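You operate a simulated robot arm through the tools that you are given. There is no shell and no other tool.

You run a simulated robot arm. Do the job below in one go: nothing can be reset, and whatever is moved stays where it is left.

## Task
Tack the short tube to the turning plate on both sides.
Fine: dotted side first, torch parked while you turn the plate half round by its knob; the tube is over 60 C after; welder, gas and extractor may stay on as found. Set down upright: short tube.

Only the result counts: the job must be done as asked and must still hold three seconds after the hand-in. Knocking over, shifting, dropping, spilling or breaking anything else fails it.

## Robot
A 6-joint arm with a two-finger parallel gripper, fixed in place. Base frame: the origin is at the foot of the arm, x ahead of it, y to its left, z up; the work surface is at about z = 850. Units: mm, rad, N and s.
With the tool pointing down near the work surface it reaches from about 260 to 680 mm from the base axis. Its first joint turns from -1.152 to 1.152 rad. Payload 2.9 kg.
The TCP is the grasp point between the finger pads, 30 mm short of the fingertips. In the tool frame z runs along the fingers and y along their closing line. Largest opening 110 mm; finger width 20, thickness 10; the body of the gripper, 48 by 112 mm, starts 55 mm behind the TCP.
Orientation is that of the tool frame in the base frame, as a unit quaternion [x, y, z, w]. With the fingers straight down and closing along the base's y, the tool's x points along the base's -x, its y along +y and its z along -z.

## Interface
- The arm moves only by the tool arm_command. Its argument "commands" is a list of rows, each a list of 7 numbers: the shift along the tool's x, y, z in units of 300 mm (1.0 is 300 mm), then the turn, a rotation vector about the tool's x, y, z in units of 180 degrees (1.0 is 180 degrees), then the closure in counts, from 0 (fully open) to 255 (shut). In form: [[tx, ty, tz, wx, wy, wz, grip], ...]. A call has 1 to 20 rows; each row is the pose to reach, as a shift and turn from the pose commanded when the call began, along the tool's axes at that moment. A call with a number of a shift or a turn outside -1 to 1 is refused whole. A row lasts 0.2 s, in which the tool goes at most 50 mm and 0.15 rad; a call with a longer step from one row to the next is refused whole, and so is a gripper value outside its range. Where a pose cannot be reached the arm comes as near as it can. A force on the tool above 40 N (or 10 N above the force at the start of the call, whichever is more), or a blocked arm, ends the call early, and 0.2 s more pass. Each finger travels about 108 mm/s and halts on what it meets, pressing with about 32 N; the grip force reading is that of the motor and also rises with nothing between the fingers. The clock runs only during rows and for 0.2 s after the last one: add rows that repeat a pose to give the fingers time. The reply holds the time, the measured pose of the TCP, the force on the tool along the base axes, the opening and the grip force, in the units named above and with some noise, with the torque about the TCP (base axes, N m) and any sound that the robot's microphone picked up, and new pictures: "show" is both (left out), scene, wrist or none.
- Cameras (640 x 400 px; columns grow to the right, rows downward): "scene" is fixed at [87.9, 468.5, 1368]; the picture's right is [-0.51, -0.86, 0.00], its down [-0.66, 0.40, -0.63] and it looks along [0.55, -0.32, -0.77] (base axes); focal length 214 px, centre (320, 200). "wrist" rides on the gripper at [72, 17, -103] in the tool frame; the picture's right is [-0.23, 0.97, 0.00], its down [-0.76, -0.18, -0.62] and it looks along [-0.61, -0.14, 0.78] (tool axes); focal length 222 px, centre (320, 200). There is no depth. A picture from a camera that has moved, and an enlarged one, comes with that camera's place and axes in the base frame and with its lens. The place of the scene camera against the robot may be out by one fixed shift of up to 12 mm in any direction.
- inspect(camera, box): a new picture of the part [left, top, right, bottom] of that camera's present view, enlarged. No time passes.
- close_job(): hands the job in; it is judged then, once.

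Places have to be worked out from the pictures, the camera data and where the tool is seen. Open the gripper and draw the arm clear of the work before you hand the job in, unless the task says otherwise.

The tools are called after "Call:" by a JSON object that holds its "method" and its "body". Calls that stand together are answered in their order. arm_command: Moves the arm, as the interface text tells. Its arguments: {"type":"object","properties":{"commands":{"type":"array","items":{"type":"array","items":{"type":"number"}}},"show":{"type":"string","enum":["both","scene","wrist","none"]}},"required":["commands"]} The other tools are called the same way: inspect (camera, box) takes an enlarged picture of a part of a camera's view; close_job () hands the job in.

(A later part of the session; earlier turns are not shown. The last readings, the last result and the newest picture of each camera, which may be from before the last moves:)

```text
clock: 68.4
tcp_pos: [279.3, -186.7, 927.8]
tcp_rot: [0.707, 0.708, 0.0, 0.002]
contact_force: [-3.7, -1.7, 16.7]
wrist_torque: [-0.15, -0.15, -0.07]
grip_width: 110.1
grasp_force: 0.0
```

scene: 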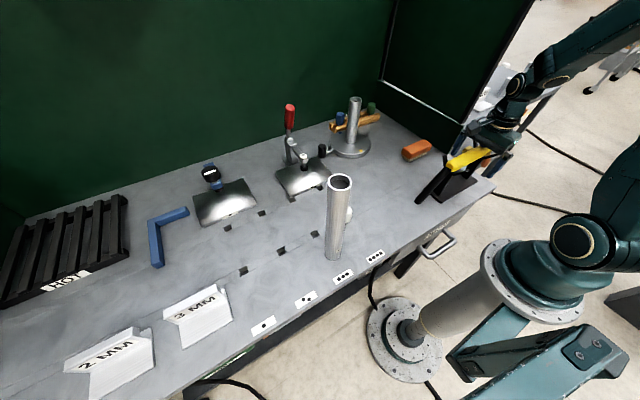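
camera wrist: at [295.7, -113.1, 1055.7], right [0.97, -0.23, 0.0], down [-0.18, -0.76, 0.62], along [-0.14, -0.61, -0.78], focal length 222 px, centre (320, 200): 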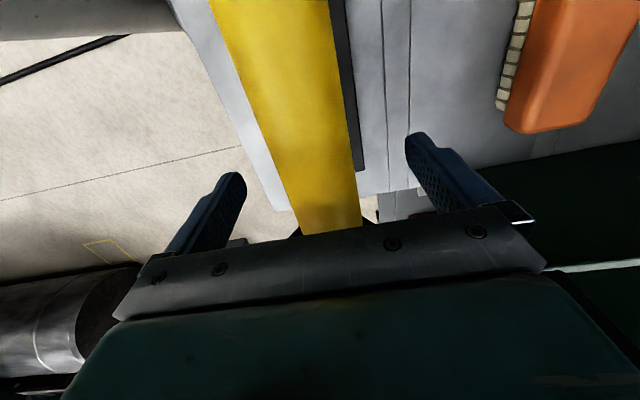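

Force is 16.7 N and rising evenly with travel. I press 1 mm more and close the fingers.

Call:
{"method": "arm_command", "body": {"commands": [[0, 0, 0.003, 0, 0, 0, 0], [0, 0, 0.003, 0, 0, 0, 130], [0, 0, 0.003, 0, 0, 0, 190], [0, 0, 0.003, 0, 0, 0, 255], [0, 0, 0.003, 0, 0, 0, 255], [0, 0, 0.003, 0, 0, 0, 255]]}}

Call:
{"method": "inspect", "body": {"camera": "scene", "box": [425, 110, 525, 190]}}

Call:
{"method": "inspect", "body": {"camera": "wrist", "box": [200, 80, 440, 240]}}

```text
clock: 69.8
tcp_pos: [281.0, -186.3, 927.1]
tcp_rot: [0.707, 0.707, 0.0, 0.002]
contact_force: [9.5, 1.2, 30.9]
wrist_torque: [-0.47, 0.23, 0.51]
grip_width: 32.8
grasp_force: 31.5
camera wrist: at [296.5, -113.1, 1032.0], right [0.97, -0.23, 0.0], down [-0.18, -0.76, 0.62], along [-0.14, -0.61, -0.78], focal length 222 px, centre (320, 200)
```

scene: 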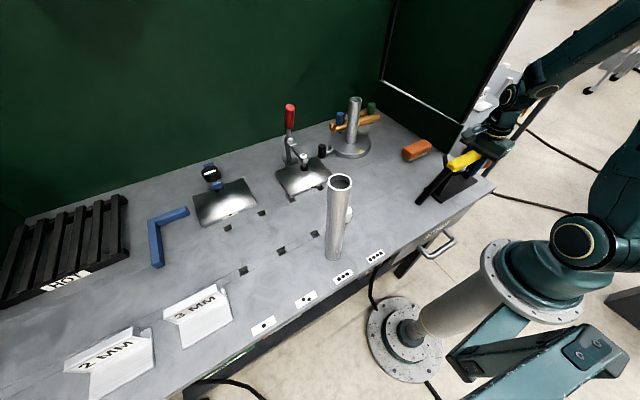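
wrist: 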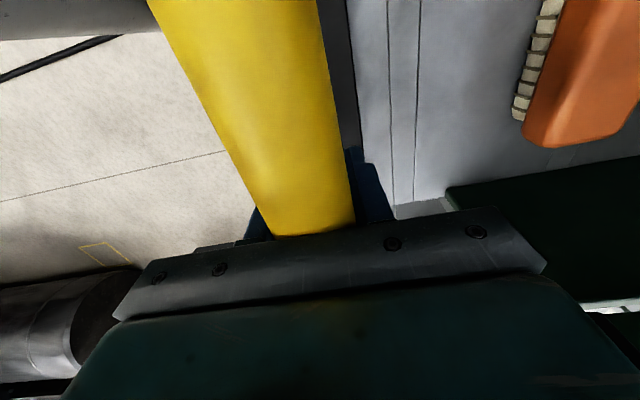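

```text
5.00 times, centred on (475, 150) of scene
camera zoom: at [87.9, 468.8, 1367.9], right [-0.51, -0.86, 0.0], down [-0.66, 0.39, -0.63], along [0.55, -0.32, -0.77], focal length 1072 px, centre (-455, 450)
```

zoom: 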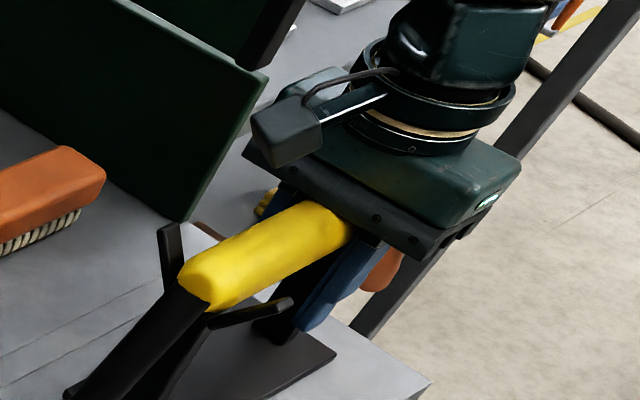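

```text
2.50 times, centred on (320, 160) of wrist
camera zoom: at [296.5, -113.1, 1032.0], right [0.97, -0.23, 0.0], down [-0.18, -0.76, 0.62], along [-0.14, -0.61, -0.78], focal length 555 px, centre (320, 300)
```

zoom: 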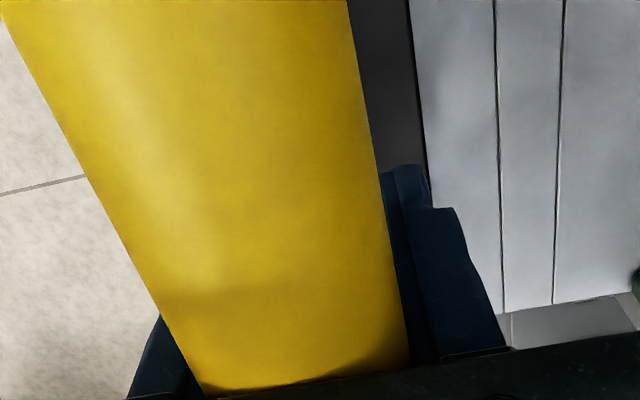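

The handle is gripped with the palm on the trigger. I lift straight up 85 mm and check that the torch stays pressed against the palm.

Call:
{"method": "arm_command", "body": {"commands": [[0, 0, -0.02, 0, 0, 0, 255], [0, 0, -0.06, 0, 0, 0, 255], [0, 0, -0.14, 0, 0, 0, 255], [0, 0, -0.22, 0, 0, 0, 255], [0, 0, -0.283, 0, 0, 0, 255], [0, 0, -0.283, 0, 0, 0, 255]]}}

Call:
{"method": "inspect", "body": {"camera": "scene", "box": [425, 90, 545, 190]}}

Call:
{"method": "inspect", "body": {"camera": "wrist", "box": [200, 80, 440, 240]}}

```text
clock: 71.2
tcp_pos: [280.9, -188.3, 1012.5]
tcp_rot: [0.707, 0.707, -0.001, 0.001]
contact_force: [0.4, -0.6, -8.9]
wrist_torque: [-0.2, 0.01, 0.0]
grip_width: 32.8
grasp_force: 32.0
camera wrist: at [296.8, -115.4, 1116.5], right [0.97, -0.23, 0.0], down [-0.18, -0.76, 0.62], along [-0.14, -0.61, -0.78], focal length 222 px, centre (320, 200)
```

scene: 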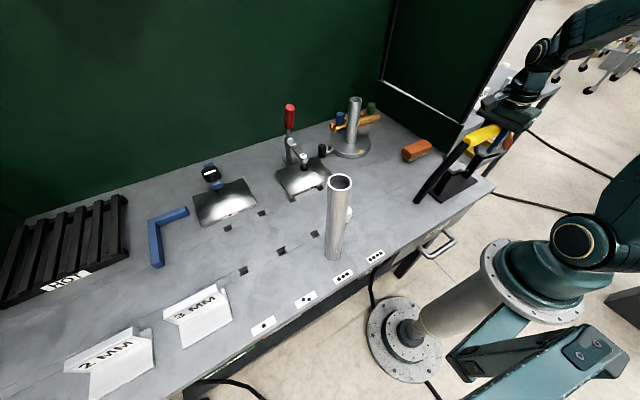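
wrist: 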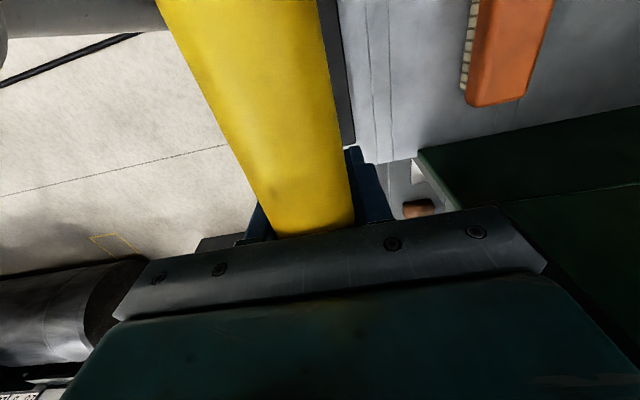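

```text
4.00 times, centred on (485, 140) of scene
camera zoom: at [88.0, 468.5, 1368.0], right [-0.51, -0.86, 0.0], down [-0.66, 0.4, -0.63], along [0.55, -0.32, -0.77], focal length 858 px, centre (-340, 440)
```

zoom: 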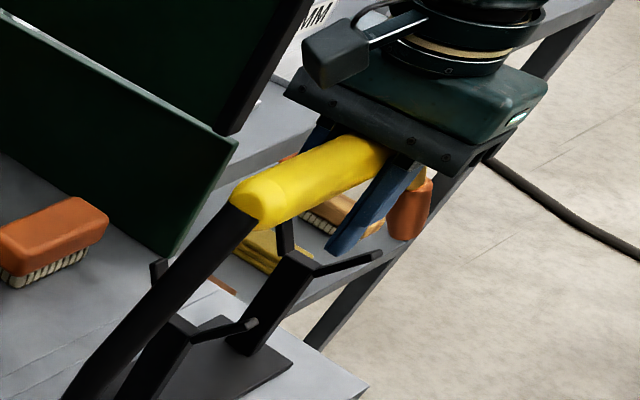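

```text
2.50 times, centred on (320, 160) of wrist
camera zoom: at [296.8, -115.4, 1116.5], right [0.97, -0.23, 0.0], down [-0.18, -0.76, 0.62], along [-0.14, -0.61, -0.78], focal length 555 px, centre (320, 300)
```

zoom: 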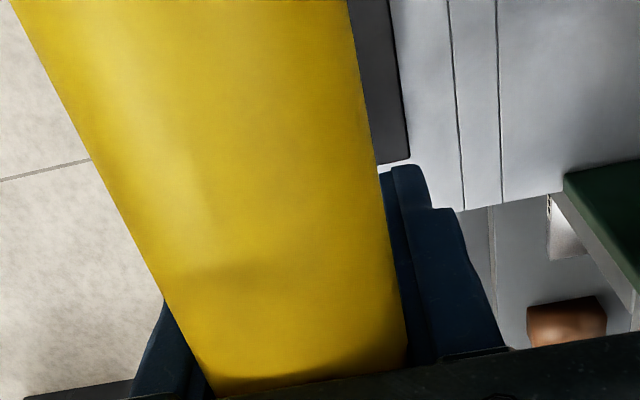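

The torch holds against the palm (no slip seen). I swing it round to the welding direction, stopping well short of the tube.

Call:
{"method": "arm_command", "body": {"commands": [[0.03, 0.018, 0.0, 0, 0, -0.025, 255], [0.085, 0.05, 0.0, 0, 0, -0.065, 255], [0.14, 0.083, 0.0, 0, 0, -0.107, 255], [0.195, 0.116, 0.0, 0, 0, -0.149, 255], [0.25, 0.149, 0.0, 0, 0, -0.191, 255], [0.305, 0.182, 0.0, 0, 0, -0.233, 255], [0.36, 0.215, 0.0, 0, 0, -0.275, 255], [0.415, 0.248, 0.0, 0, 0, -0.317, 255], [0.47, 0.28, 0.01, 0, 0, -0.359, 255], [0.525, 0.313, 0.02, 0, 0, -0.4, 255], [0.58, 0.346, 0.03, 0, 0, -0.442, 255], [0.635, 0.379, 0.04, 0, 0, -0.48, 255], [0.667, 0.397, 0.04, 0, 0, -0.5, 255], [0.667, 0.397, 0.04, 0, 0, -0.5, 255]]}}

Call:
{"method": "inspect", "body": {"camera": "scene", "box": [340, 85, 460, 175]}}

Call:
{"method": "inspect", "body": {"camera": "scene", "box": [345, 110, 395, 150]}}

```text
clock: 74.2
tcp_pos: [399.5, 14.0, 1000.1]
tcp_rot: [-0.001, 1.0, 0.002, 0.001]
contact_force: [-1.0, 0.7, -8.5]
wrist_torque: [0.05, -0.17, 0.01]
grip_width: 32.5
grasp_force: 31.9
camera wrist: at [327.4, 30.5, 1103.6], right [0.23, 0.97, 0.0], down [0.76, -0.18, 0.62], along [0.61, -0.14, -0.78], focal length 222 px, centre (320, 200)
```

scene: 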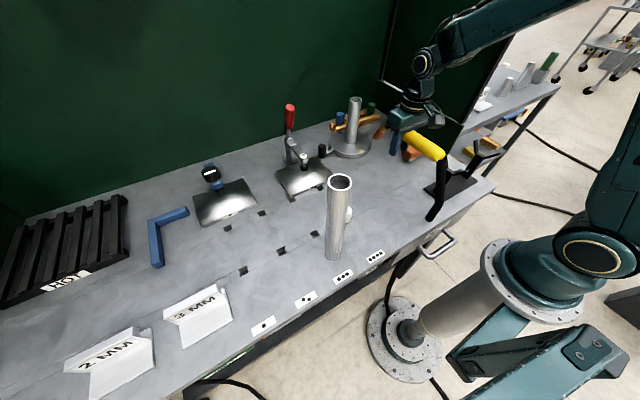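
wrist: 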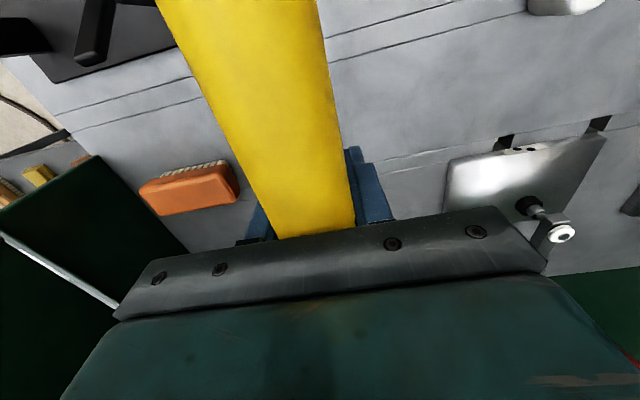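

```text
4.44 times, centred on (400, 130) of scene
camera zoom: at [88.0, 468.6, 1368.0], right [-0.51, -0.86, 0.0], down [-0.66, 0.4, -0.63], along [0.55, -0.32, -0.77], focal length 953 px, centre (-36, 511)
```

zoom: 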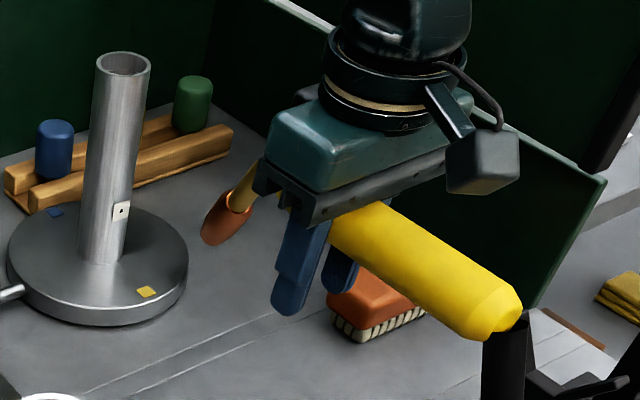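

```text
10.00 times, centred on (370, 130) of scene
camera zoom: at [88.0, 468.6, 1368.0], right [-0.51, -0.86, 0.0], down [-0.66, 0.4, -0.63], along [0.55, -0.32, -0.77], focal length 2145 px, centre (-180, 900)
```

zoom: 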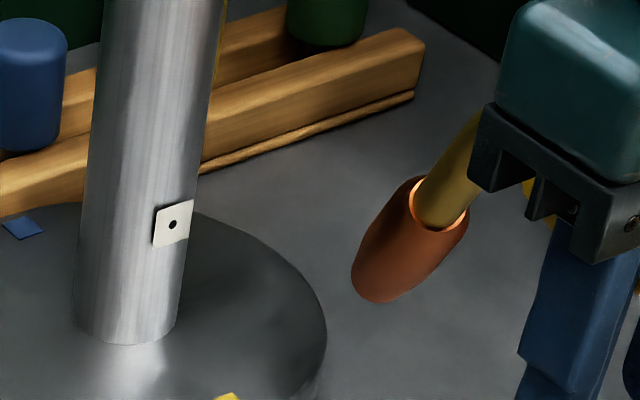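

Foreshortening of the nozzle shows that the torch rolled about 12° in the grip (nozzle leaning to -y), so the tip is near (514, -7, 942). I move so that the tip should come about 25 mm from the near-side seam and check.

Call:
{"method": "arm_command", "body": {"commands": [[-0.05, 0.02, 0.04, 0, 0, 0, 255], [-0.1, 0.04, 0.08, 0, 0, 0, 255], [-0.15, 0.058, 0.12, 0, 0, 0, 255], [-0.19, 0.058, 0.15, 0, 0, 0, 255], [-0.19, 0.058, 0.15, 0, 0, 0, 255]], "show": "none"}}

Call:
{"method": "inspect", "body": {"camera": "scene", "box": [345, 115, 385, 150]}}

Call:
{"method": "inspect", "body": {"camera": "scene", "box": [340, 85, 460, 175]}}

```text
clock: 75.4
tcp_pos: [458.0, 30.3, 955.1]
tcp_rot: [0.001, 1.0, 0.0, -0.001]
contact_force: [0.2, -0.5, -7.5]
wrist_torque: [-0.01, -0.19, -0.03]
grip_width: 32.6
grasp_force: 31.7
```

```text
11.43 times, centred on (365, 132) of scene
camera zoom: at [88.0, 468.6, 1368.0], right [-0.51, -0.86, 0.0], down [-0.66, 0.4, -0.63], along [0.55, -0.32, -0.77], focal length 2451 px, centre (-194, 971)
```

zoom: 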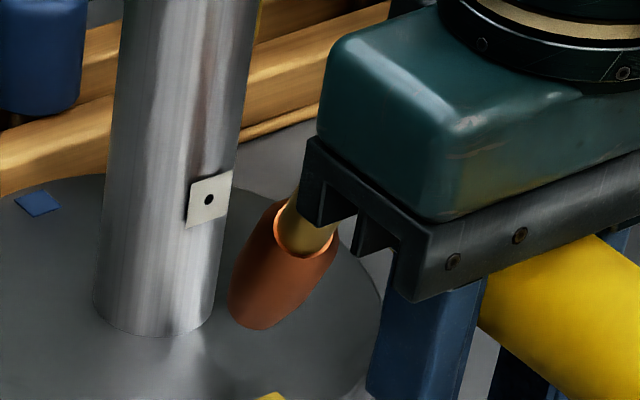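

```text
4.44 times, centred on (400, 130) of scene
camera zoom: at [88.0, 468.6, 1368.0], right [-0.51, -0.86, 0.0], down [-0.66, 0.4, -0.63], along [0.55, -0.32, -0.77], focal length 953 px, centre (-36, 511)
```

zoom: 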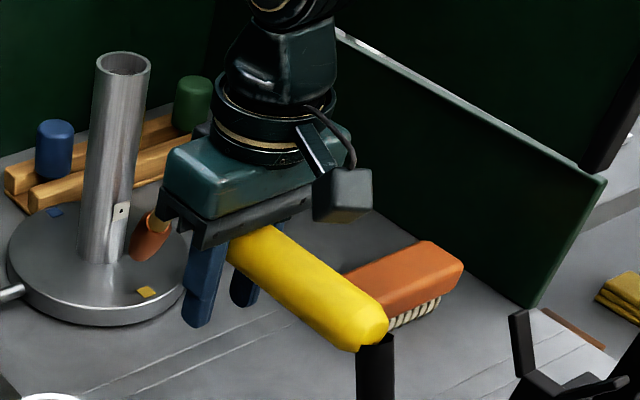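

The tip is near (571, 10, 900), as predicted. I move 12 mm forward and 12 mm down along the 45° line, listening for an arc.

Call:
{"method": "arm_command", "body": {"commands": [[-0.02, 0, 0.02, 0, 0, 0, 255], [-0.04, 0, 0.04, 0, 0, 0, 255], [-0.04, 0, 0.04, 0, 0, 0, 255]], "show": "none"}}

Call:
{"method": "inspect", "body": {"camera": "scene", "box": [350, 125, 375, 145]}}

```text
clock: 76.2
tcp_pos: [468.4, 29.9, 940.8]
tcp_rot: [0.0, 1.0, -0.001, 0.0]
contact_force: [-0.4, -0.5, -8.8]
wrist_torque: [0.04, -0.15, 0.01]
grip_width: 32.7
grasp_force: 31.9
```

```text
16.00 times, centred on (362, 135) of scene
camera zoom: at [88.0, 468.6, 1368.0], right [-0.51, -0.86, 0.0], down [-0.66, 0.4, -0.63], along [0.55, -0.32, -0.77], focal length 3432 px, centre (-360, 1240)
```

zoom: 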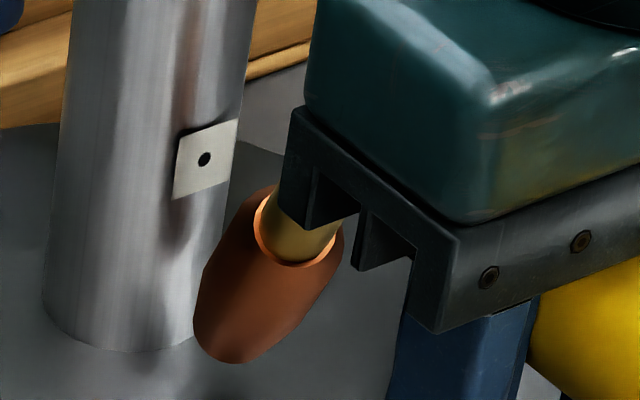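

The tip is near (582, 10, 887). I continue 6 mm forward and 6 mm down and dwell.

Call:
{"method": "arm_command", "body": {"commands": [[-0.01, 0, 0.01, 0, 0, 0, 255], [-0.02, 0, 0.02, 0, 0, 0, 255], [-0.02, 0, 0.02, 0, 0, 0, 255], [-0.02, 0, 0.02, 0, 0, 0, 255], [-0.02, 0, 0.02, 0, 0, 0, 255]], "show": "none"}}

Call:
{"method": "inspect", "body": {"camera": "scene", "box": [350, 125, 375, 145]}}

```text
clock: 77.4
tcp_pos: [474.7, 30.4, 935.9]
tcp_rot: [0.0, 1.0, 0.0, 0.0]
contact_force: [-0.5, 0.8, -8.1]
wrist_torque: [0.03, -0.18, 0.02]
grip_width: 32.6
grasp_force: 32.3
```

```text
16.00 times, centred on (362, 135) of scene
camera zoom: at [88.0, 468.6, 1368.0], right [-0.51, -0.86, 0.0], down [-0.66, 0.4, -0.63], along [0.55, -0.32, -0.77], focal length 3432 px, centre (-360, 1240)
```

zoom: 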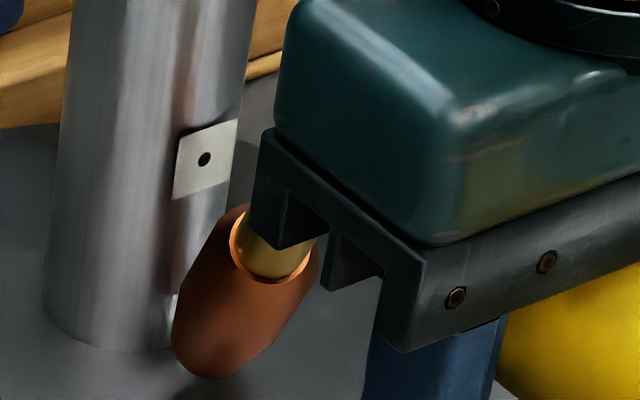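

No sound yet; tip about (587, 10, 879). I move 3.5 mm closer to the tube and 1 mm down, and dwell.

Call:
{"method": "arm_command", "body": {"commands": [[-0.006, 0, 0.002, 0, 0, 0, 255], [-0.012, 0, 0.003, 0, 0, 0, 255], [-0.012, 0, 0.003, 0, 0, 0, 255], [-0.012, 0, 0.003, 0, 0, 0, 255], [-0.012, 0, 0.003, 0, 0, 0, 255], [-0.012, 0, 0.003, 0, 0, 0, 255]], "show": "none"}}

Call:
{"method": "inspect", "body": {"camera": "scene", "box": [350, 125, 375, 145]}}

```text
clock: 78.8
tcp_pos: [477.3, 32.6, 935.7]
tcp_rot: [-0.001, 1.0, 0.0, 0.001]
contact_force: [0.5, 0.1, -9.0]
wrist_torque: [0.02, -0.19, 0.01]
grip_width: 32.6
grasp_force: 32.6
```

```text
16.00 times, centred on (362, 135) of scene
camera zoom: at [88.0, 468.6, 1368.0], right [-0.51, -0.86, 0.0], down [-0.66, 0.4, -0.63], along [0.55, -0.32, -0.77], focal length 3432 px, centre (-360, 1240)
```

zoom: 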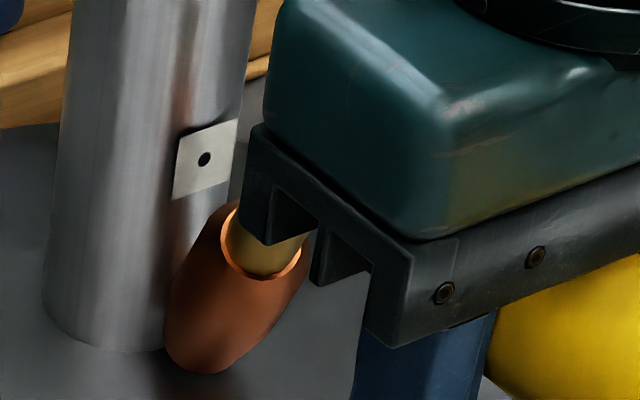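

Still silent. I lower in small steps until the nozzle just touches the plate so that I know its true height.

Call:
{"method": "arm_command", "body": {"commands": [[0, 0, 0.002, 0, 0, 0, 255], [0, 0, 0.004, 0, 0, 0, 255], [0, 0, 0.006, 0, 0, 0, 255], [0, 0, 0.008, 0, 0, 0, 255], [0, 0, 0.01, 0, 0, 0, 255], [0, 0, 0.01, 0, 0, 0, 255]], "show": "none"}}

Call:
{"method": "inspect", "body": {"camera": "scene", "box": [350, 125, 375, 145]}}

```text
clock: 80.2
tcp_pos: [478.1, 32.7, 932.9]
tcp_rot: [0.0, 1.0, -0.001, 0.0]
contact_force: [0.6, -0.3, -7.5]
wrist_torque: [0.01, -0.17, -0.04]
grip_width: 32.8
grasp_force: 32.0
```

```text
16.00 times, centred on (362, 135) of scene
camera zoom: at [88.0, 468.6, 1368.0], right [-0.51, -0.86, 0.0], down [-0.66, 0.4, -0.63], along [0.55, -0.32, -0.77], focal length 3432 px, centre (-360, 1240)
```

zoom: 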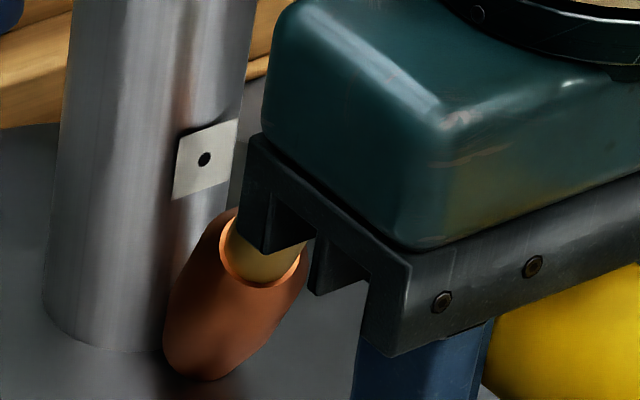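

No contact yet. I continue down a further 4 mm in small steps.

Call:
{"method": "arm_command", "body": {"commands": [[0, 0, 0.002, 0, 0, 0, 255], [0, 0, 0.004, 0, 0, 0, 255], [0, 0, 0.006, 0, 0, 0, 255], [0, 0, 0.008, 0, 0, 0, 255], [0, 0, 0.01, 0, 0, 0, 255], [0, 0, 0.012, 0, 0, 0, 255], [0, 0, 0.012, 0, 0, 0, 255]], "show": "none"}}

Call:
{"method": "inspect", "body": {"camera": "scene", "box": [350, 125, 375, 145]}}

```text
clock: 81.8
tcp_pos: [476.5, 31.0, 929.5]
tcp_rot: [-0.001, 1.0, -0.001, 0.0]
contact_force: [-19.1, 4.4, 15.0]
wrist_torque: [-0.19, -1.67, 0.11]
grip_width: 32.5
grasp_force: 31.3
```

```text
16.00 times, centred on (362, 135) of scene
camera zoom: at [87.1, 468.6, 1368.0], right [-0.51, -0.86, 0.0], down [-0.66, 0.4, -0.63], along [0.55, -0.32, -0.77], focal length 3432 px, centre (-360, 1240)
```

zoom: 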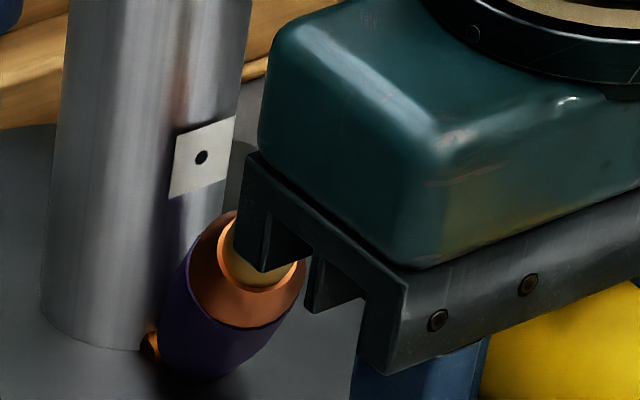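

At contact the picture changed: a glowing bead appears at the seam and the nozzle is lit purple, so an arc has struck, but the nozzle presses the tube with ~19 N. I ease off 1.5 mm back and 1.5 mm up and dwell shortly.

Call:
{"method": "arm_command", "body": {"commands": [[0.003, 0, -0.003, 0, 0, 0, 255], [0.005, 0, -0.005, 0, 0, 0, 255], [0.005, 0, -0.005, 0, 0, 0, 255], [0.005, 0, -0.005, 0, 0, 0, 255]], "show": "scene"}}

Call:
{"method": "inspect", "body": {"camera": "scene", "box": [350, 125, 375, 145]}}

```text
clock: 82.8
tcp_pos: [476.3, 31.6, 930.6]
tcp_rot: [0.001, 1.0, 0.001, 0.0]
contact_force: [-0.5, 0.0, -8.1]
wrist_torque: [-0.04, -0.16, 0.02]
grip_width: 32.7
grasp_force: 31.6
```

scene: 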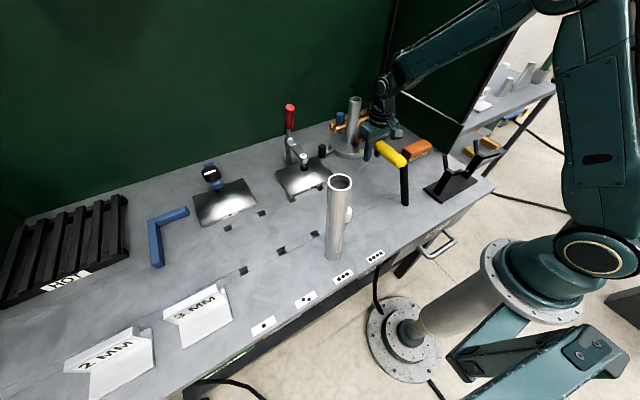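

```text
16.00 times, centred on (362, 135) of scene
camera zoom: at [88.0, 468.6, 1368.0], right [-0.51, -0.86, 0.0], down [-0.66, 0.4, -0.63], along [0.55, -0.32, -0.77], focal length 3432 px, centre (-360, 1240)
```

zoom: 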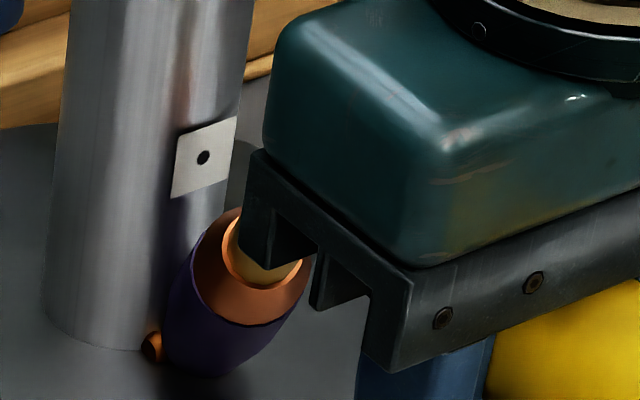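

Contact is relieved, and an orange bead stays visible at the seam. I look at it as closely as the camera allows.

Call:
{"method": "inspect", "body": {"camera": "scene", "box": [350, 132, 366, 144]}}

Call:
{"method": "inspect", "body": {"camera": "scene", "box": [320, 85, 420, 165]}}

```text
16.00 times, centred on (358, 138) of scene
camera zoom: at [88.0, 468.6, 1368.0], right [-0.51, -0.86, 0.0], down [-0.66, 0.4, -0.63], along [0.55, -0.32, -0.77], focal length 3432 px, centre (-288, 1192)
```

zoom: 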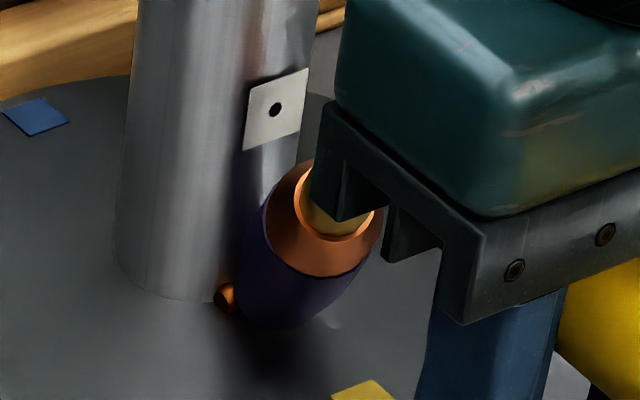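

```text
5.00 times, centred on (370, 125) of scene
camera zoom: at [88.0, 468.6, 1368.0], right [-0.51, -0.86, 0.0], down [-0.66, 0.4, -0.63], along [0.55, -0.32, -0.77], focal length 1072 px, centre (70, 575)
```

zoom: 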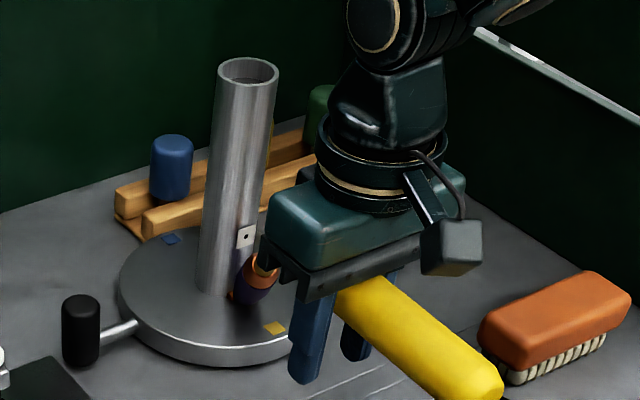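

I back the torch off ~20 mm along its axis to see what is on the seam.

Call:
{"method": "arm_command", "body": {"commands": [[0.02, 0, -0.02, 0, 0, 0, 255], [0.05, 0, -0.05, 0, 0, 0, 255], [0.07, 0, -0.07, 0, 0, 0, 255], [0.07, 0, -0.07, 0, 0, 0, 255]], "show": "scene"}}

Call:
{"method": "inspect", "body": {"camera": "scene", "box": [350, 125, 375, 145]}}

Call:
{"method": "inspect", "body": {"camera": "scene", "box": [320, 85, 420, 165]}}

```text
clock: 83.8
tcp_pos: [453.6, 31.3, 951.7]
tcp_rot: [0.0, 1.0, 0.001, 0.0]
contact_force: [0.2, 0.6, -8.5]
wrist_torque: [0.04, -0.16, -0.01]
grip_width: 32.6
grasp_force: 32.5
```

scene: 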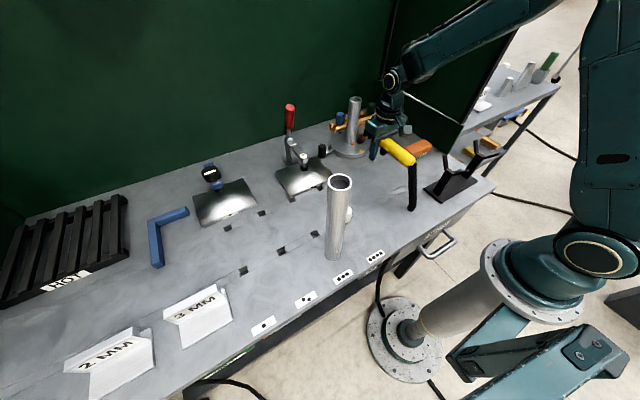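

```text
16.00 times, centred on (362, 135) of scene
camera zoom: at [88.0, 468.6, 1368.0], right [-0.51, -0.86, 0.0], down [-0.66, 0.4, -0.63], along [0.55, -0.32, -0.77], focal length 3432 px, centre (-360, 1240)
```

zoom: 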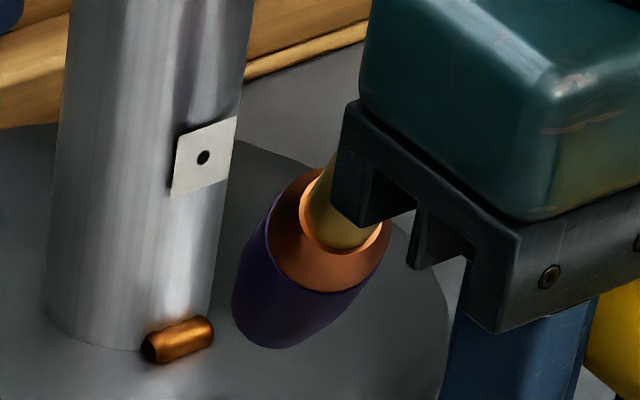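

```text
5.00 times, centred on (370, 125) of scene
camera zoom: at [88.0, 468.6, 1368.0], right [-0.51, -0.86, 0.0], down [-0.66, 0.4, -0.63], along [0.55, -0.32, -0.77], focal length 1072 px, centre (70, 575)
```

zoom: 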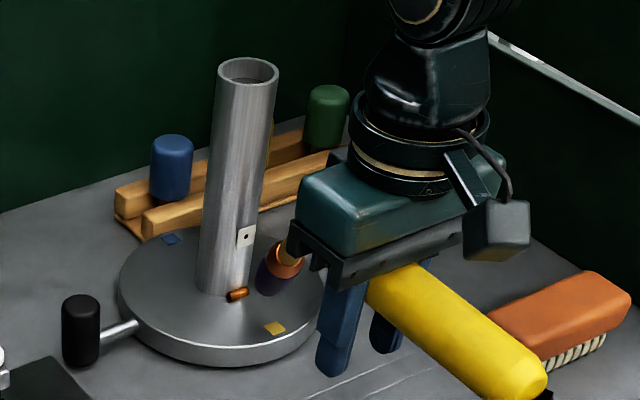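

The tack bead lies on the seam right under the dot tag: the first (dotted-side) tack is made. Now I retreat up and back and swing the torch back above its stand.

Call:
{"method": "arm_command", "body": {"commands": [[0.08, 0, -0.1, 0, 0, 0, 255], [0.16, -0.01, -0.2, 0, 0, 0, 255], [0.195, -0.07, -0.2, 0, 0, 0.0417, 255], [0.231, -0.129, -0.2, 0, 0, 0.083, 255], [0.266, -0.189, -0.2, 0, 0, 0.125, 255], [0.301, -0.248, -0.2, 0, 0, 0.167, 255], [0.337, -0.308, -0.2, 0, 0, 0.208, 255], [0.372, -0.367, -0.2, 0, 0, 0.25, 255], [0.407, -0.427, -0.2, 0, 0, 0.292, 255], [0.443, -0.487, -0.2, 0, 0, 0.333, 255], [0.478, -0.546, -0.2, 0, 0, 0.375, 255], [0.513, -0.606, -0.2, 0, 0, 0.417, 255], [0.549, -0.665, -0.2, 0, 0, 0.458, 255], [0.584, -0.725, -0.2, 0, 0, 0.5, 255], [0.584, -0.725, -0.2, 0, 0, 0.5, 255]]}}

Call:
{"method": "inspect", "body": {"camera": "scene", "box": [425, 90, 545, 190]}}

Call:
{"method": "inspect", "body": {"camera": "scene", "box": [320, 85, 420, 165]}}

```text
clock: 87.0
tcp_pos: [277.6, -189.0, 1009.5]
tcp_rot: [0.708, 0.707, 0.0, -0.001]
contact_force: [0.0, 0.3, -8.9]
wrist_torque: [-0.19, 0.0, 0.02]
grip_width: 32.8
grasp_force: 32.4
camera wrist: at [295.0, -115.5, 1113.8], right [0.97, -0.23, 0.0], down [-0.18, -0.76, 0.62], along [-0.14, -0.61, -0.78], focal length 222 px, centre (320, 200)
```

scene: 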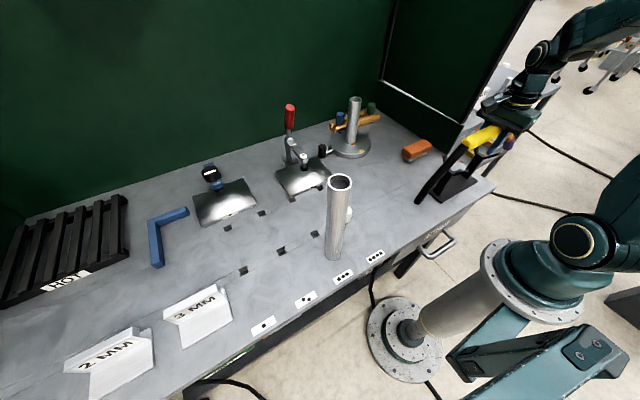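
wrist: 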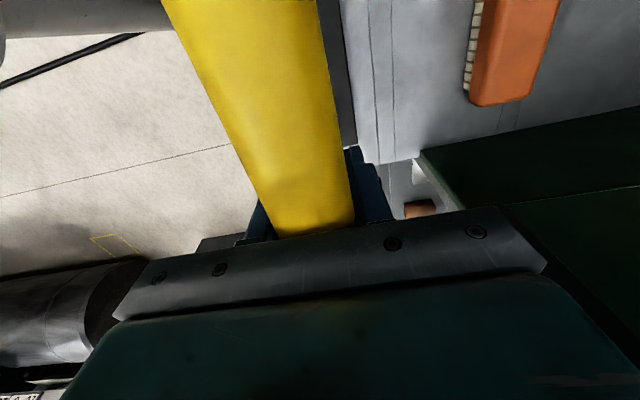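

```text
4.00 times, centred on (485, 140) of scene
camera zoom: at [88.0, 468.5, 1368.0], right [-0.51, -0.86, 0.0], down [-0.66, 0.4, -0.63], along [0.55, -0.32, -0.77], focal length 858 px, centre (-340, 440)
```

zoom: 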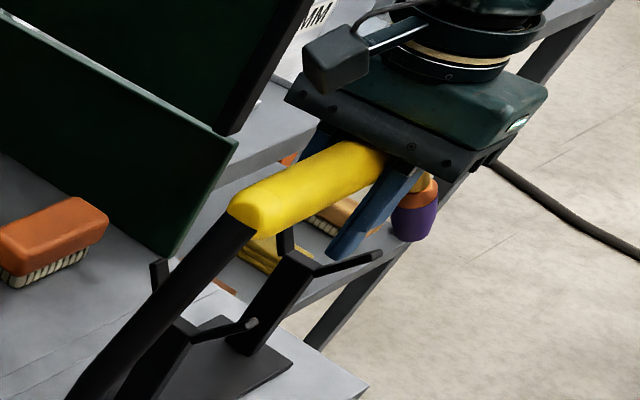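

```text
5.00 times, centred on (370, 125) of scene
camera zoom: at [88.0, 468.5, 1368.0], right [-0.51, -0.86, 0.0], down [-0.66, 0.4, -0.63], along [0.55, -0.32, -0.77], focal length 1072 px, centre (70, 575)
```

zoom: 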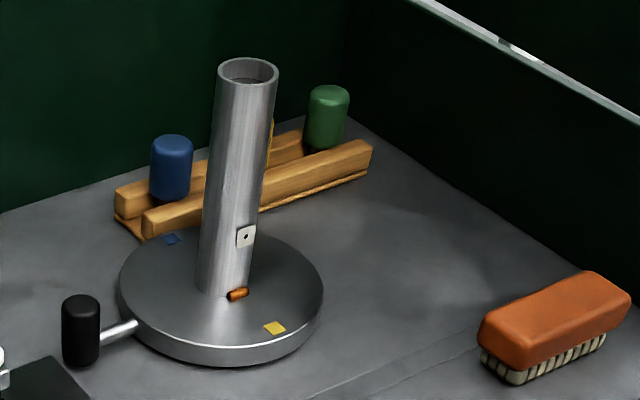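

The bead is well placed. The torch is above its stand; I lower it 79 mm and then gently the last bit, watching the force.

Call:
{"method": "arm_command", "body": {"commands": [[0, 0, 0.08, 0, 0, 0, 255], [0, 0, 0.16, 0, 0, 0, 255], [0, 0, 0.22, 0, 0, 0, 255], [0, 0, 0.25, 0, 0, 0, 255], [0, 0, 0.258, 0, 0, 0, 255], [0, 0, 0.264, 0, 0, 0, 255], [0, 0, 0.264, 0, 0, 0, 255]], "show": "scene"}}

Call:
{"method": "inspect", "body": {"camera": "scene", "box": [425, 110, 525, 190]}}

```text
clock: 88.6
tcp_pos: [280.8, -185.2, 932.8]
tcp_rot: [0.707, 0.707, 0.001, 0.001]
contact_force: [1.4, -3.5, -0.6]
wrist_torque: [0.8, 0.02, -0.09]
grip_width: 32.5
grasp_force: 31.7
```

scene: 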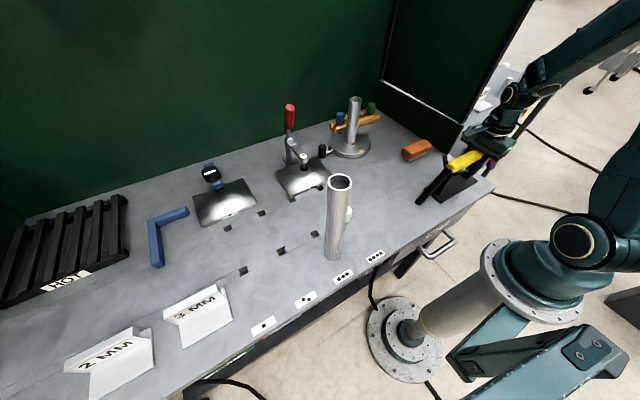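

```text
5.00 times, centred on (475, 150) of scene
camera zoom: at [87.9, 468.5, 1368.0], right [-0.51, -0.86, 0.0], down [-0.66, 0.4, -0.63], along [0.55, -0.32, -0.77], focal length 1072 px, centre (-455, 450)
```

zoom: 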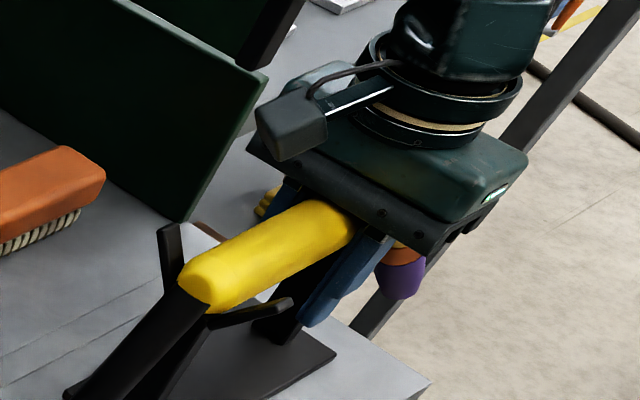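

The rear rest is already carrying; I lower 2.4 mm more so the front settles too, then open the fingers.

Call:
{"method": "arm_command", "body": {"commands": [[0, 0, 0.004, 0, 0, 0, 255], [0, 0, 0.008, 0, 0, 0, 255], [0, 0, 0.008, 0, 0, 0, 255], [0, 0, 0.008, 0, 0, 0, 150], [0, 0, 0.008, 0, 0, 0, 60], [0, 0, 0.008, 0, 0, 0, 0], [0, 0, 0.008, 0, 0, 0, 0], [0, 0, 0.008, 0, 0, 0, 0]]}}

Call:
{"method": "inspect", "body": {"camera": "scene", "box": [425, 110, 525, 190]}}

Call:
{"method": "inspect", "body": {"camera": "wrist", "box": [200, 80, 440, 240]}}

```text
clock: 90.4
tcp_pos: [280.4, -186.0, 930.1]
tcp_rot: [0.708, 0.707, -0.001, 0.0]
contact_force: [0.8, -0.6, 11.2]
wrist_torque: [-0.11, 0.03, 0.0]
grip_width: 110.1
grasp_force: 0.0
camera wrist: at [296.0, -113.5, 1034.9], right [0.97, -0.23, 0.0], down [-0.18, -0.76, 0.62], along [-0.14, -0.61, -0.78], focal length 222 px, centre (320, 200)
```

scene: 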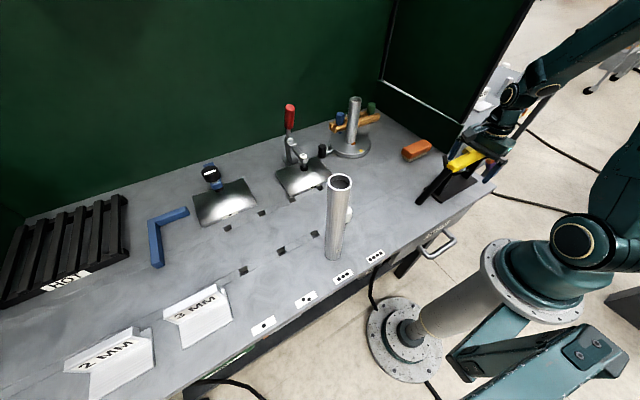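
wrist: 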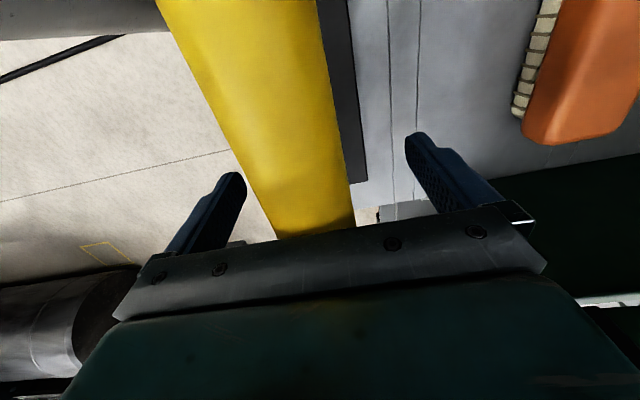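

```text
5.00 times, centred on (475, 150) of scene
camera zoom: at [87.8, 468.6, 1368.0], right [-0.51, -0.86, 0.0], down [-0.66, 0.4, -0.63], along [0.55, -0.32, -0.77], focal length 1072 px, centre (-455, 450)
```

zoom: 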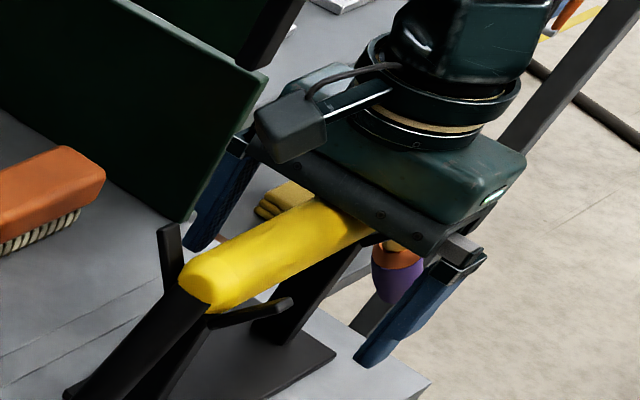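

```text
2.50 times, centred on (320, 160) of wrist
camera zoom: at [296.0, -113.5, 1034.9], right [0.97, -0.23, 0.0], down [-0.18, -0.76, 0.62], along [-0.14, -0.61, -0.78], focal length 555 px, centre (320, 300)
```

zoom: 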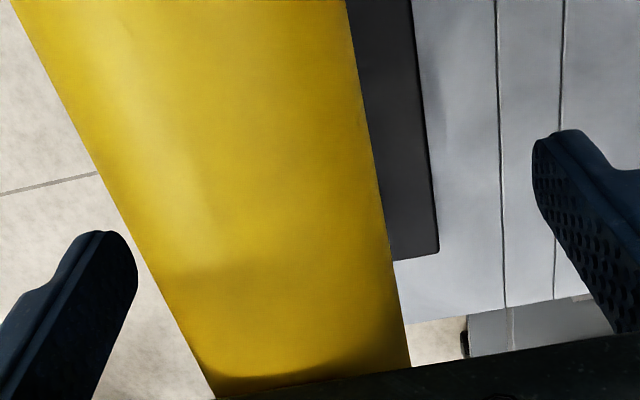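

The torch lies in its rests. I rise straight up and check that it stays put.

Call:
{"method": "arm_command", "body": {"commands": [[0, 0, -0.02, 0, 0, 0, 0], [0, 0, -0.1, 0, 0, 0, 0], [0, 0, -0.2, 0, 0, 0, 0], [0, 0, -0.3, 0, 0, 0, 0], [0, 0, -0.4, 0, 0, 0, 0], [0, 0, -0.5, 0, 0, 0, 0], [0, 0, -0.5, 0, 0, 0, 0]]}}

Call:
{"method": "inspect", "body": {"camera": "scene", "box": [425, 110, 525, 190]}}

Call:
{"method": "inspect", "body": {"camera": "wrist", "box": [220, 80, 420, 230]}}

Call:
{"method": "inspect", "body": {"camera": "scene", "box": [310, 110, 390, 170]}}

```text
clock: 92.0
tcp_pos: [277.4, -186.0, 1082.0]
tcp_rot: [0.707, 0.707, 0.0, 0.001]
contact_force: [0.2, -0.2, -0.7]
wrist_torque: [-0.01, 0.0, 0.0]
grip_width: 109.9
grasp_force: 0.0
camera wrist: at [294.6, -113.1, 1185.6], right [0.97, -0.23, 0.0], down [-0.18, -0.76, 0.62], along [-0.14, -0.61, -0.78], focal length 222 px, centre (320, 200)
```

scene: 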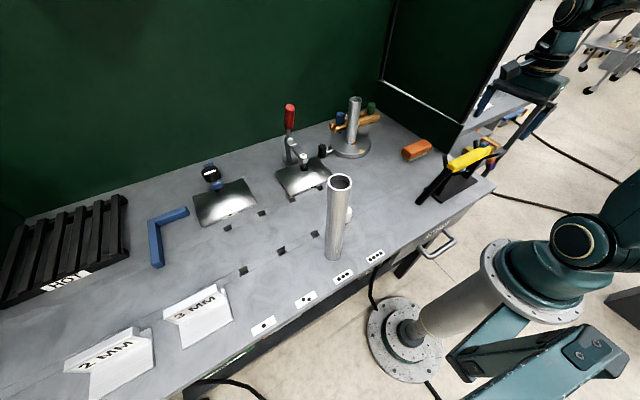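
wrist: 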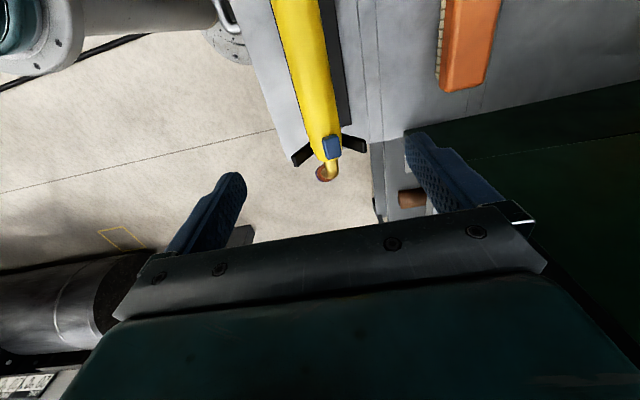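

```text
5.00 times, centred on (475, 150) of scene
camera zoom: at [87.9, 468.6, 1368.0], right [-0.51, -0.86, 0.0], down [-0.66, 0.4, -0.63], along [0.55, -0.32, -0.77], focal length 1072 px, centre (-455, 450)
```

zoom: 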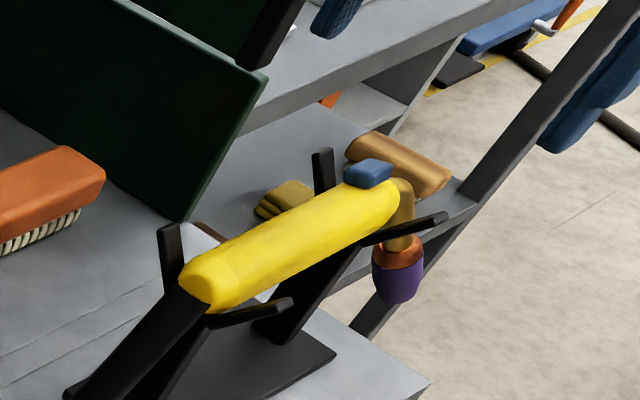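

```text
2.67 times, centred on (320, 155) of wrist
camera zoom: at [294.6, -113.1, 1185.6], right [0.97, -0.23, 0.0], down [-0.18, -0.76, 0.62], along [-0.14, -0.61, -0.78], focal length 592 px, centre (320, 320)
```

zoom: 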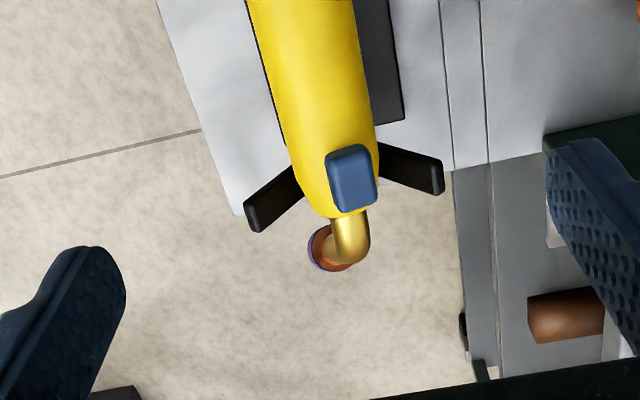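

```text
6.67 times, centred on (350, 140) of scene
camera zoom: at [87.9, 468.6, 1368.0], right [-0.51, -0.86, 0.0], down [-0.66, 0.4, -0.63], along [0.55, -0.32, -0.77], focal length 1430 px, centre (120, 600)
```

zoom: 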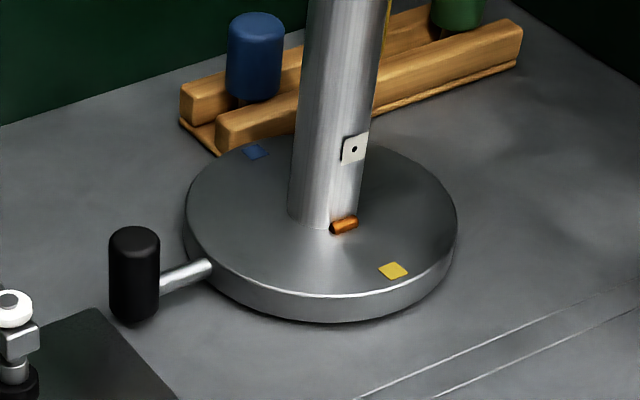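

The torch is parked securely. Next is the knob: a vertical black cylinder near (617, 133), top z ≈ 904. I move toward it in two legs, first to the open middle with standard yaw and fingers part-closed.

Call:
{"method": "arm_command", "body": {"commands": [[0.04, 0.028, -0.02, 0, 0, -0.02, 60], [0.105, 0.074, -0.04, 0, 0, -0.06, 100], [0.17, 0.12, -0.06, 0, 0, -0.103, 100], [0.235, 0.166, -0.06, 0, 0, -0.146, 100], [0.3, 0.212, -0.06, 0, 0, -0.189, 100], [0.365, 0.258, -0.06, 0, 0, -0.232, 100], [0.43, 0.304, -0.06, 0, 0, -0.275, 100], [0.495, 0.35, -0.06, 0, 0, -0.318, 100], [0.56, 0.396, -0.06, 0, 0, -0.361, 100], [0.625, 0.441, -0.06, 0, 0, -0.404, 100], [0.69, 0.487, -0.06, 0, 0, -0.447, 100], [0.755, 0.532, -0.06, 0, 0, -0.48, 100], [0.82, 0.577, -0.06, 0, 0, -0.5, 100], [0.82, 0.577, -0.06, 0, 0, -0.5, 100]]}}

Call:
{"method": "inspect", "body": {"camera": "wrist", "box": [240, 60, 440, 230]}}

```text
clock: 95.0
tcp_pos: [453.8, 58.1, 1099.5]
tcp_rot: [-0.001, 1.0, 0.0, 0.0]
contact_force: [0.0, 0.0, 0.0]
wrist_torque: [0.03, 0.0, -0.02]
grip_width: 67.0
grasp_force: 0.1
camera wrist: at [381.1, 75.6, 1204.0], right [0.23, 0.97, 0.0], down [0.76, -0.18, 0.62], along [0.61, -0.14, -0.78], focal length 222 px, centre (320, 200)
```

scene: 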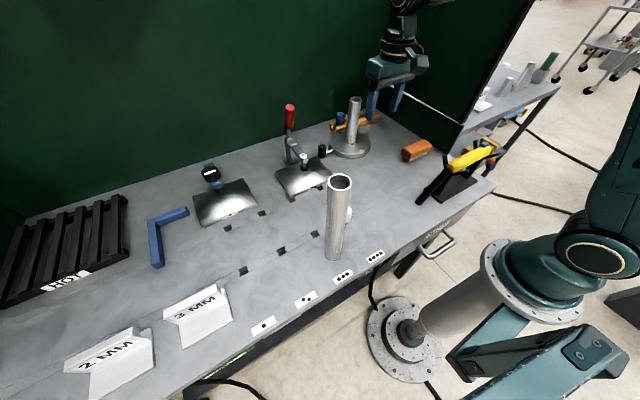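
wrist: 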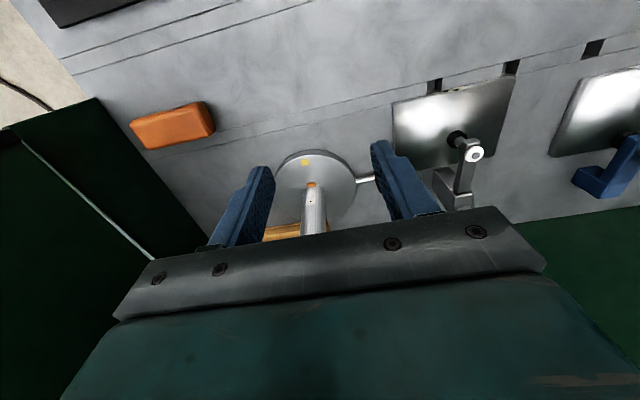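

```text
2.35 times, centred on (340, 145) of wrist
camera zoom: at [381.1, 75.6, 1204.0], right [0.23, 0.97, 0.0], down [0.76, -0.18, 0.62], along [0.61, -0.14, -0.78], focal length 523 px, centre (273, 329)
```

zoom: 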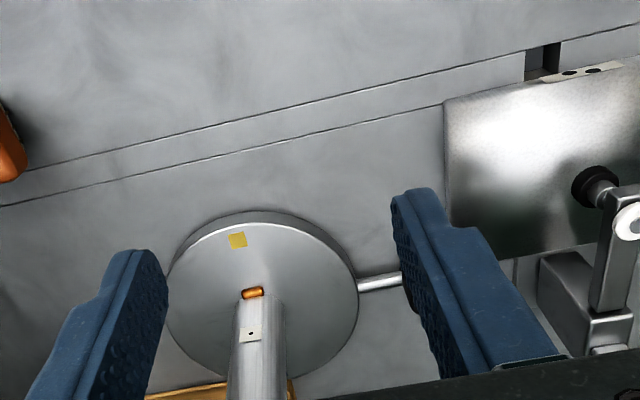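

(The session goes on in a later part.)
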